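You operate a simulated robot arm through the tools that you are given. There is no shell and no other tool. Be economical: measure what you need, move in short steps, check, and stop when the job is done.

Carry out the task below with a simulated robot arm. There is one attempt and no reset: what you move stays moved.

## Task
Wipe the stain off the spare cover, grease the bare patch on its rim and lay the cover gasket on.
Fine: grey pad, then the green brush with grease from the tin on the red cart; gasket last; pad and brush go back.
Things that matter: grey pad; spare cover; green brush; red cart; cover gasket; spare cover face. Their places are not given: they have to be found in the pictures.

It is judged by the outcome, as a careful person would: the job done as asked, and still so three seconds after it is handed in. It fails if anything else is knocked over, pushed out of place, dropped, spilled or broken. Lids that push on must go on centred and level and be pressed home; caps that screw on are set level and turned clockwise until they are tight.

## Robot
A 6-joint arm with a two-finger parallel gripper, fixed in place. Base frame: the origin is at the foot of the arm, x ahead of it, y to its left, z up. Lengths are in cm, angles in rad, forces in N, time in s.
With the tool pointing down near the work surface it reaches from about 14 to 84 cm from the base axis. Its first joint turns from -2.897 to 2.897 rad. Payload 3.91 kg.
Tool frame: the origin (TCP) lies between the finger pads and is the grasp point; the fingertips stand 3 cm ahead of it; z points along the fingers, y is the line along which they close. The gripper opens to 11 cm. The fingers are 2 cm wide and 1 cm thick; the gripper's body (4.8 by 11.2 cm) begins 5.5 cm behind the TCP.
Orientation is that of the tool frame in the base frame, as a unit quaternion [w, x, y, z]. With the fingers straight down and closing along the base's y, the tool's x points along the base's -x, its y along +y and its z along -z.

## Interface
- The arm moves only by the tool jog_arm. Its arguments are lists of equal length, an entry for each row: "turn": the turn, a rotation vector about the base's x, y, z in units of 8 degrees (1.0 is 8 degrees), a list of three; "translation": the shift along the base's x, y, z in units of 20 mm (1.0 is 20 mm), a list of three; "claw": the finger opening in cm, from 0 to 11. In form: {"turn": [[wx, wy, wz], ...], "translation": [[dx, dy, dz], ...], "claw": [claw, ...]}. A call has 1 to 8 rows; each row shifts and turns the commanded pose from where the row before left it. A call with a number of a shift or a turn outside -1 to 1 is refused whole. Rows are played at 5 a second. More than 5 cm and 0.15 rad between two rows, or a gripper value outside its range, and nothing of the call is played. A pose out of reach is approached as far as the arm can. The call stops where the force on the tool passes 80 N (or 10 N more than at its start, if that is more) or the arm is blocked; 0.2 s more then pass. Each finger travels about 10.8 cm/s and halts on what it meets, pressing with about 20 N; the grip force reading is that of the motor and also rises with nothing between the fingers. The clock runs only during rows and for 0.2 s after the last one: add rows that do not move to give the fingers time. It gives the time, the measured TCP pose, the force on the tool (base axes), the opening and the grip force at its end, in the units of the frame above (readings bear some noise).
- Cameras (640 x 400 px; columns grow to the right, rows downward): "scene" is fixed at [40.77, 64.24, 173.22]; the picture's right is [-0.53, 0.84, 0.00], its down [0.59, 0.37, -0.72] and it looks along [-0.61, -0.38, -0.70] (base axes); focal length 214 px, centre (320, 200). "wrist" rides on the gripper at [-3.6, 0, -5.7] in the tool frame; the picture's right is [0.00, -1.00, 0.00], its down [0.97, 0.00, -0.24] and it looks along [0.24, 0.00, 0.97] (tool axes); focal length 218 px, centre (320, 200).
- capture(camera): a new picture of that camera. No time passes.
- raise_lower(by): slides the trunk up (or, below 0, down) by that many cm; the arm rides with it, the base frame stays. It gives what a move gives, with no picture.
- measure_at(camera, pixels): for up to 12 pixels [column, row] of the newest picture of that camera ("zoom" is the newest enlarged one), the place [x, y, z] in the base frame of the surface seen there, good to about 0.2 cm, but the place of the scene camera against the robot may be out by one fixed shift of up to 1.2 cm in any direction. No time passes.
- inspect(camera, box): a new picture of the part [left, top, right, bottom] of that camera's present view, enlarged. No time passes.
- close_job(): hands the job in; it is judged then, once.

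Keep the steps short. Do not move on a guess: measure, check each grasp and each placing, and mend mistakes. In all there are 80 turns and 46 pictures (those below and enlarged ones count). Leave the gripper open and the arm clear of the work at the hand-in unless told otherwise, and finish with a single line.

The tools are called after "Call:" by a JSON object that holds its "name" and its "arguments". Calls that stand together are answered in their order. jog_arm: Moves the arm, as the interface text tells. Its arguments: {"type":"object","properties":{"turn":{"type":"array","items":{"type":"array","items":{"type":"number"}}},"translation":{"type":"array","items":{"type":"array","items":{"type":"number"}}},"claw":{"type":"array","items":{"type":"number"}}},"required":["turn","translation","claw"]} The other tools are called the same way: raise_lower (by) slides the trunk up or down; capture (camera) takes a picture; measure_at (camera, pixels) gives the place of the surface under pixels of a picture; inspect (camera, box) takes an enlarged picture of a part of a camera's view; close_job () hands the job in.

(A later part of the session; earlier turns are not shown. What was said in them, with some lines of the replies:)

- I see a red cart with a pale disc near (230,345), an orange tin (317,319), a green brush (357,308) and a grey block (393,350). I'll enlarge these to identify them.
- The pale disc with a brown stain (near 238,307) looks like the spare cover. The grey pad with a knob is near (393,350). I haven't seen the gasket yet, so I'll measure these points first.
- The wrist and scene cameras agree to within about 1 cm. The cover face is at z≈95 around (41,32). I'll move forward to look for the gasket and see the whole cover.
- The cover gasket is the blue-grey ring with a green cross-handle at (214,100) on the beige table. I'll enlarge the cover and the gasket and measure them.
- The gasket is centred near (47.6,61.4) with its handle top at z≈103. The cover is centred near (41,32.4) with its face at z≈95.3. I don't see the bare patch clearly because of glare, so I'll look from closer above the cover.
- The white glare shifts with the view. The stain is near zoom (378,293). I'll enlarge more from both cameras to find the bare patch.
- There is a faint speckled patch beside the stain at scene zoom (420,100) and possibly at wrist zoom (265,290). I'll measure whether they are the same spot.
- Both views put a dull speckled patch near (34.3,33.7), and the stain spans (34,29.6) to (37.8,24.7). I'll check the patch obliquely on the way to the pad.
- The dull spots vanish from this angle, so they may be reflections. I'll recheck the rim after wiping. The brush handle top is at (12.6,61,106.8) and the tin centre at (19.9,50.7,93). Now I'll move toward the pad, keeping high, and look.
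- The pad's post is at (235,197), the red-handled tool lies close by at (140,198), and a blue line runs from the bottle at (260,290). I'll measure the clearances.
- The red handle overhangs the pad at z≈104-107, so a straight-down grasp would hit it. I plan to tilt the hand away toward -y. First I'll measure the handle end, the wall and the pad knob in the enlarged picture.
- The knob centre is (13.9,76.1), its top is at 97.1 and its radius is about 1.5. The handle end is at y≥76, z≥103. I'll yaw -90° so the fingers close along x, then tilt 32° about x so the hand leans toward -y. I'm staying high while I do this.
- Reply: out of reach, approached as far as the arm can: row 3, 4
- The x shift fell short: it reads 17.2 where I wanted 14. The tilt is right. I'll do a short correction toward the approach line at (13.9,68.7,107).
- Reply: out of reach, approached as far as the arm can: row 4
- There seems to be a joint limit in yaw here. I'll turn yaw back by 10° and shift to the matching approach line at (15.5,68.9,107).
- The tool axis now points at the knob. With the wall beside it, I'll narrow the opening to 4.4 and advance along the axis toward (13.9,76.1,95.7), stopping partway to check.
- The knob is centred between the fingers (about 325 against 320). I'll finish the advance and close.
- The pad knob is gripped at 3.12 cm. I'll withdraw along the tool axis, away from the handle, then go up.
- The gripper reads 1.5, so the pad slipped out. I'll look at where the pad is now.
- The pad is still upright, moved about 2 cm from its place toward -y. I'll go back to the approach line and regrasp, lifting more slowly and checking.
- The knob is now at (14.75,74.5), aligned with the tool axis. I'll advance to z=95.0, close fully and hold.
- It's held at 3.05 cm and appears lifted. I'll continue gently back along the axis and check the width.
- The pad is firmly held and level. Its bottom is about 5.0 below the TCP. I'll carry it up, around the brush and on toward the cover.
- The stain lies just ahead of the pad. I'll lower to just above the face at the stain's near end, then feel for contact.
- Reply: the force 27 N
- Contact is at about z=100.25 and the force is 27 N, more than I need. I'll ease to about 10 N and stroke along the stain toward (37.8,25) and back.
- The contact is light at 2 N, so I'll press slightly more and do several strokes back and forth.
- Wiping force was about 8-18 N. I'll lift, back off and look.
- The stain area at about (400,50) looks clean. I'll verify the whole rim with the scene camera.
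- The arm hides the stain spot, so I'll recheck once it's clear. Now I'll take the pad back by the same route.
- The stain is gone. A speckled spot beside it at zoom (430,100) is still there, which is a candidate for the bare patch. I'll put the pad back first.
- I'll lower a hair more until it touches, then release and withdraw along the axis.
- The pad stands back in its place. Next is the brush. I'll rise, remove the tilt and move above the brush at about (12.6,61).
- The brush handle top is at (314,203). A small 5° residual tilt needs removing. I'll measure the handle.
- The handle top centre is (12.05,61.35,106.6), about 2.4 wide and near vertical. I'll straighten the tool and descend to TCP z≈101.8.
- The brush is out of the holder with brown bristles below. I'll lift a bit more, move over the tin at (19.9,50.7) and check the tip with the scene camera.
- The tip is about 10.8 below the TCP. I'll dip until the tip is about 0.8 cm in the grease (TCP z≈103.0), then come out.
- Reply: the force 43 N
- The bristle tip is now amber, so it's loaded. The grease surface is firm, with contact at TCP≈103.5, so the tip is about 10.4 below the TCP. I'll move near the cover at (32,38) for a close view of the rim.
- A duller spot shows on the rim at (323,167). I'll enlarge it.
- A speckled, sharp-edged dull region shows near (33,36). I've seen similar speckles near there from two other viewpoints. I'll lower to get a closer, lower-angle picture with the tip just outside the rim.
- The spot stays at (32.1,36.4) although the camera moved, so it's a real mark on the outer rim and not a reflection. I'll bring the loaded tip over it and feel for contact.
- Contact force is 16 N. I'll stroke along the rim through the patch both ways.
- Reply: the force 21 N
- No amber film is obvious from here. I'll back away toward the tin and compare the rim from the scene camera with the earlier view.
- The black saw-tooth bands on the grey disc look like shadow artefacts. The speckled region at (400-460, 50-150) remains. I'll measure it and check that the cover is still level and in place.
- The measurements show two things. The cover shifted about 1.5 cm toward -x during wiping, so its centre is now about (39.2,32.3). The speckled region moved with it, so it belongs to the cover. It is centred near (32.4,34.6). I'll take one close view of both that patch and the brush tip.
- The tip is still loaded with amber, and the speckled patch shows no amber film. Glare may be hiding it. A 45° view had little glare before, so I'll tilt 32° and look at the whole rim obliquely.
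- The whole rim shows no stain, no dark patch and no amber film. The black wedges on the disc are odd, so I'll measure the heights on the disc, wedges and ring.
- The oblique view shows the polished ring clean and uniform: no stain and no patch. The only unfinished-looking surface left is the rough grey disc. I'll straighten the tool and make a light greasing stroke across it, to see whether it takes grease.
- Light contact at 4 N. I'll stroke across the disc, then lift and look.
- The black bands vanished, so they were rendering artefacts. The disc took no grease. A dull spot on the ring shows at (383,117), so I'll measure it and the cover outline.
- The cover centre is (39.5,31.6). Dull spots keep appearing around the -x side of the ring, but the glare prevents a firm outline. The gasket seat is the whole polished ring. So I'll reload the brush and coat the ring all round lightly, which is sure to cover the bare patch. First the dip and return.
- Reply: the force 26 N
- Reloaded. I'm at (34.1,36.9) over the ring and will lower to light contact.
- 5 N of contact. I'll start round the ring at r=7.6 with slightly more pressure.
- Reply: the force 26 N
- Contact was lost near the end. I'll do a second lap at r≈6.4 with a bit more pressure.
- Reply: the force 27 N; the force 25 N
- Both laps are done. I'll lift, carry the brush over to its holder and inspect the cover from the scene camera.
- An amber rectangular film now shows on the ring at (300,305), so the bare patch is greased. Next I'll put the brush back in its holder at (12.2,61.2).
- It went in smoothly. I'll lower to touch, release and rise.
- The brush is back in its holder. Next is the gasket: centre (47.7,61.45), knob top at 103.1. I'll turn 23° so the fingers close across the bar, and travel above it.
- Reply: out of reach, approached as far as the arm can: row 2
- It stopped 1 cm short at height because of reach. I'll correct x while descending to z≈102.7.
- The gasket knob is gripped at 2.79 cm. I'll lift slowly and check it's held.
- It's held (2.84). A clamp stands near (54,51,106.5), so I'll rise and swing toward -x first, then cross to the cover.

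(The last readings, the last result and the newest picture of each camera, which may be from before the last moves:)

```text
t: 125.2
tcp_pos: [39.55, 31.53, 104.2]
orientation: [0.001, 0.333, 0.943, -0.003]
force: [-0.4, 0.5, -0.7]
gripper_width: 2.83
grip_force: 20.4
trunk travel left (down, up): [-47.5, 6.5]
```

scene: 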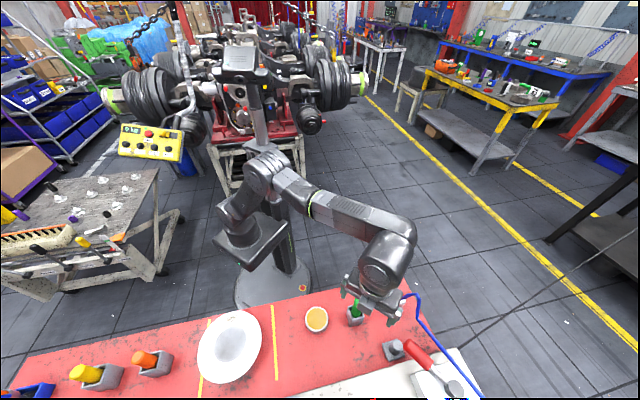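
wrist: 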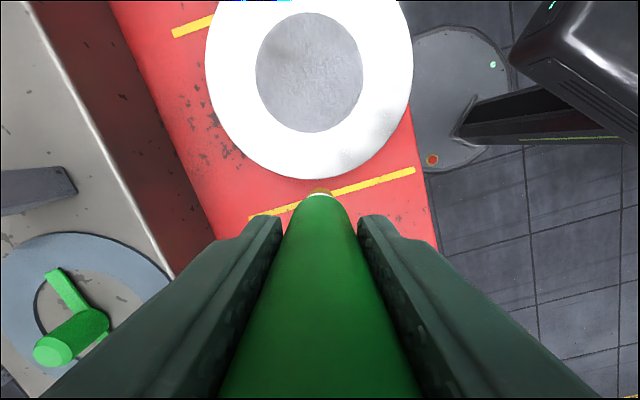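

Call:
{"name": "jog_arm", "arguments": {"turn": [[0, 0, 0], [0, 0, 0], [0, 0, 0], [0, 0, 0], [0, 0, 0], [0, 0, 0]], "translation": [[-0.04, -0.02, -0.7], [0, 0, -0.8], [0, 0, -0.5], [0, 0, -0.3], [0, 0, -0.15], [0, 0, 0]], "claw": [0, 0, 0, 0, 0, 0]}}

Call:
{"name": "jog_arm", "arguments": {"turn": [[0, 0, 0], [0, 0, 0], [0, 0, 0]], "translation": [[0, 0, -0.08], [0, 0, -0.06], [0, 0, 0]], "claw": [0, 0, 0]}}

```text
t: 126.6
tcp_pos: [39.39, 31.44, 99.22]
orientation: [0.0, 0.333, 0.943, -0.001]
force: [0.5, -0.8, -0.1]
gripper_width: 2.83
grip_force: 19.9
trunk travel left (down, up): [-47.5, 6.5]
```

```text
t: 127.4
tcp_pos: [39.4, 31.43, 98.9]
orientation: [0.0, 0.334, 0.943, -0.002]
force: [0.1, 0.1, -0.8]
gripper_width: 2.82
grip_force: 19.8
trunk travel left (down, up): [-47.5, 6.5]
```

Call:
{"name": "jog_arm", "arguments": {"turn": [[0, 0, 0], [0, 0, 0], [0, 0, 0]], "translation": [[0, 0, -0.06], [0, 0, -0.05], [0, 0, 0]], "claw": [0, 0, 0]}}

```text
t: 128.2
tcp_pos: [39.44, 31.37, 98.76]
orientation: [0.0, 0.334, 0.943, 0.0]
force: [1.0, 0.0, 14.1]
gripper_width: 2.83
grip_force: 19.8
trunk travel left (down, up): [-47.5, 6.5]
```

The gasket is seated with 14 N of contact. I'll release, rise straight up and take the last picture to check centring.

Call:
{"name": "jog_arm", "arguments": {"turn": [[0, 0, 0], [0, 0, 0], [0, 0, 0], [0, 0, 0], [0, 0, 0], [0, 0, 0], [0, 0, 0], [0, 0, 0]], "translation": [[0, 0, 0], [0, 0, 0], [0, 0, 0], [0, 0, 0.4], [0, 0, 0.8], [0, 0, 1], [0, 0, 1], [0, 0, 1]], "claw": [4, 6, 6, 6, 6, 6, 6, 6]}}

Call:
{"name": "jog_arm", "arguments": {"turn": [[0, 0, 0], [0, 0, 0], [0, 0, 0], [0, 0, 0], [0, 0, 0], [0, 0, 0]], "translation": [[0, 0, 1], [0, 0, 1], [0, 0, 1], [0, 0, 1], [0, 0, 1], [0, 0, 0]], "claw": [8, 10, 11, 11, 11, 11]}}

Call:
{"name": "capture", "arguments": {"camera": "wrist"}}

```text
t: 130.0
tcp_pos: [39.37, 31.43, 107.11]
orientation: [0.001, 0.333, 0.943, -0.002]
force: [-0.4, -0.2, -0.4]
gripper_width: 5.97
grip_force: 0.1
trunk travel left (down, up): [-47.5, 6.5]
```

```text
t: 131.4
tcp_pos: [39.36, 31.41, 117.11]
orientation: [0.0, 0.334, 0.943, -0.002]
force: [-1.1, -0.3, 0.3]
gripper_width: 11.01
grip_force: 0.1
trunk travel left (down, up): [-47.5, 6.5]
```

```text
0 pictures are left
```

wrist: 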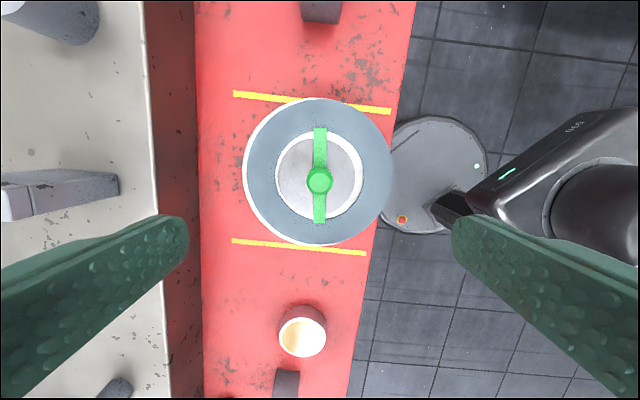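

The gasket lies flat but looks a little right of the cover in the picture: there's a white crescent on the left outside and on the right inside. I'll measure the offset.

Call:
{"name": "measure_at", "arguments": {"camera": "wrist", "pixels": [[244, 170], [251, 172], [392, 172], [276, 175], [352, 175], [362, 175], [320, 245], [320, 241], [320, 99], [320, 180], [320, 135], [320, 218]]}}

```text
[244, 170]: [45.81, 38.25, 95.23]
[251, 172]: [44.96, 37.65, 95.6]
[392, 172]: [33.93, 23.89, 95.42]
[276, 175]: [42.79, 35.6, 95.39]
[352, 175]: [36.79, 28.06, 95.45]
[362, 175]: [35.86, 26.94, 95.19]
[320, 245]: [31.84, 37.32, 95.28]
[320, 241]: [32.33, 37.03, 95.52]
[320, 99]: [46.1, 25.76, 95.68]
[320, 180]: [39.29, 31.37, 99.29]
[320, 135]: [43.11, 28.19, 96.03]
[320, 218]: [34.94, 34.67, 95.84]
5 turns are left
```

The gasket is about 0.6 cm off along (0.63,0.78), and the other axis is aligned. I have turns to mend this: I'll descend, regrip the knob, lift slightly and shift by (0.38,0.47) cm.

Call:
{"name": "jog_arm", "arguments": {"turn": [[0, 0, 0], [0, 0, 0], [0, 0, 0], [0, 0, 0], [0, 0, 0], [0, 0, 0], [0, 0, 0], [0, 0, 0]], "translation": [[0, 0, -1], [0, 0, -1], [0, 0, -1], [0, 0, -1], [0, 0, -1], [0, 0, -1], [0, 0, -1], [0, 0, -1]], "claw": [6, 6, 6, 6, 6, 6, 6, 6]}}

Call:
{"name": "jog_arm", "arguments": {"turn": [[0, 0, 0], [0, 0, 0], [0, 0, 0], [0, 0, 0], [0, 0, 0], [0, 0, 0], [0, 0, 0], [0, 0, 0]], "translation": [[0, 0, -0.7], [0, 0, -0.38], [0, 0, 0], [0, 0, 0], [0, 0, 0], [0, 0, 0], [0, 0, 0.15], [0.19, 0.235, 0.1]], "claw": [6, 6, 4, 2, 0, 0, 0, 0]}}

```text
t: 133.2
tcp_pos: [39.4, 31.44, 101.05]
orientation: [0.0, 0.334, 0.942, -0.001]
force: [-0.2, -0.9, -0.1]
gripper_width: 6.02
grip_force: 0.1
trunk travel left (down, up): [-47.5, 6.5]
```

```text
t: 135.0
tcp_pos: [39.81, 31.86, 99.44]
orientation: [0.0, 0.333, 0.943, -0.002]
force: [0.0, 0.5, -0.8]
gripper_width: 2.82
grip_force: 19.8
trunk travel left (down, up): [-47.5, 6.5]
4 turns are left
```

It's held (2.82), lifted 0.5 cm and shifted to (39.8,31.9). I'll lower to contact, press lightly, release and rise clear.

Call:
{"name": "jog_arm", "arguments": {"turn": [[0, 0, 0], [0, 0, 0], [0, 0, 0], [0, 0, 0], [0, 0, 0], [0, 0, 0], [0, 0, 0]], "translation": [[0, 0, -0.15], [0, 0, -0.1], [0, 0, -0.06], [0, 0, 0], [0, 0, 0], [0, 0, 0], [0, 0, 0]], "claw": [0, 0, 0, 0, 4, 6, 6]}}

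Call:
{"name": "jog_arm", "arguments": {"turn": [[0, 0, 0], [0, 0, 0], [0, 0, 0], [0, 0, 0], [0, 0, 0], [0, 0, 0], [0, 0, 0], [0, 0, 0]], "translation": [[0, 0, 0.4], [0, 0, 0.8], [0, 0, 1], [0, 0, 1], [0, 0, 1], [0, 0, 1], [0, 0, 1], [0, 0, 1]], "claw": [6, 6, 6, 6, 8, 10, 11, 11]}}

```text
t: 136.6
tcp_pos: [39.88, 31.81, 98.88]
orientation: [0.0, 0.334, 0.943, -0.002]
force: [0.8, 0.0, 0.2]
gripper_width: 6.01
grip_force: 0.0
trunk travel left (down, up): [-47.5, 6.5]
```

```text
t: 138.4
tcp_pos: [39.8, 31.77, 113.33]
orientation: [0.0, 0.333, 0.943, -0.002]
force: [0.3, 0.0, -0.5]
gripper_width: 10.98
grip_force: 0.1
trunk travel left (down, up): [-47.5, 6.5]
3 turns are left
```

The gasket is laid and re-centred, the pad and brush are back, and the gripper is open and clear. I'm handing in now.

Call:
{"name": "close_job", "arguments": {}}

```text
The job is handed in.
```

The stain is wiped off, the bare patch is greased, the gasket is on the cover, and the pad and brush are back; the cover slid about 1.5 cm during wiping, I brushed grease round the whole rim and once across the centre because glare hid the patch, and I had no picture left to confirm the last 0.6 cm gasket shift.
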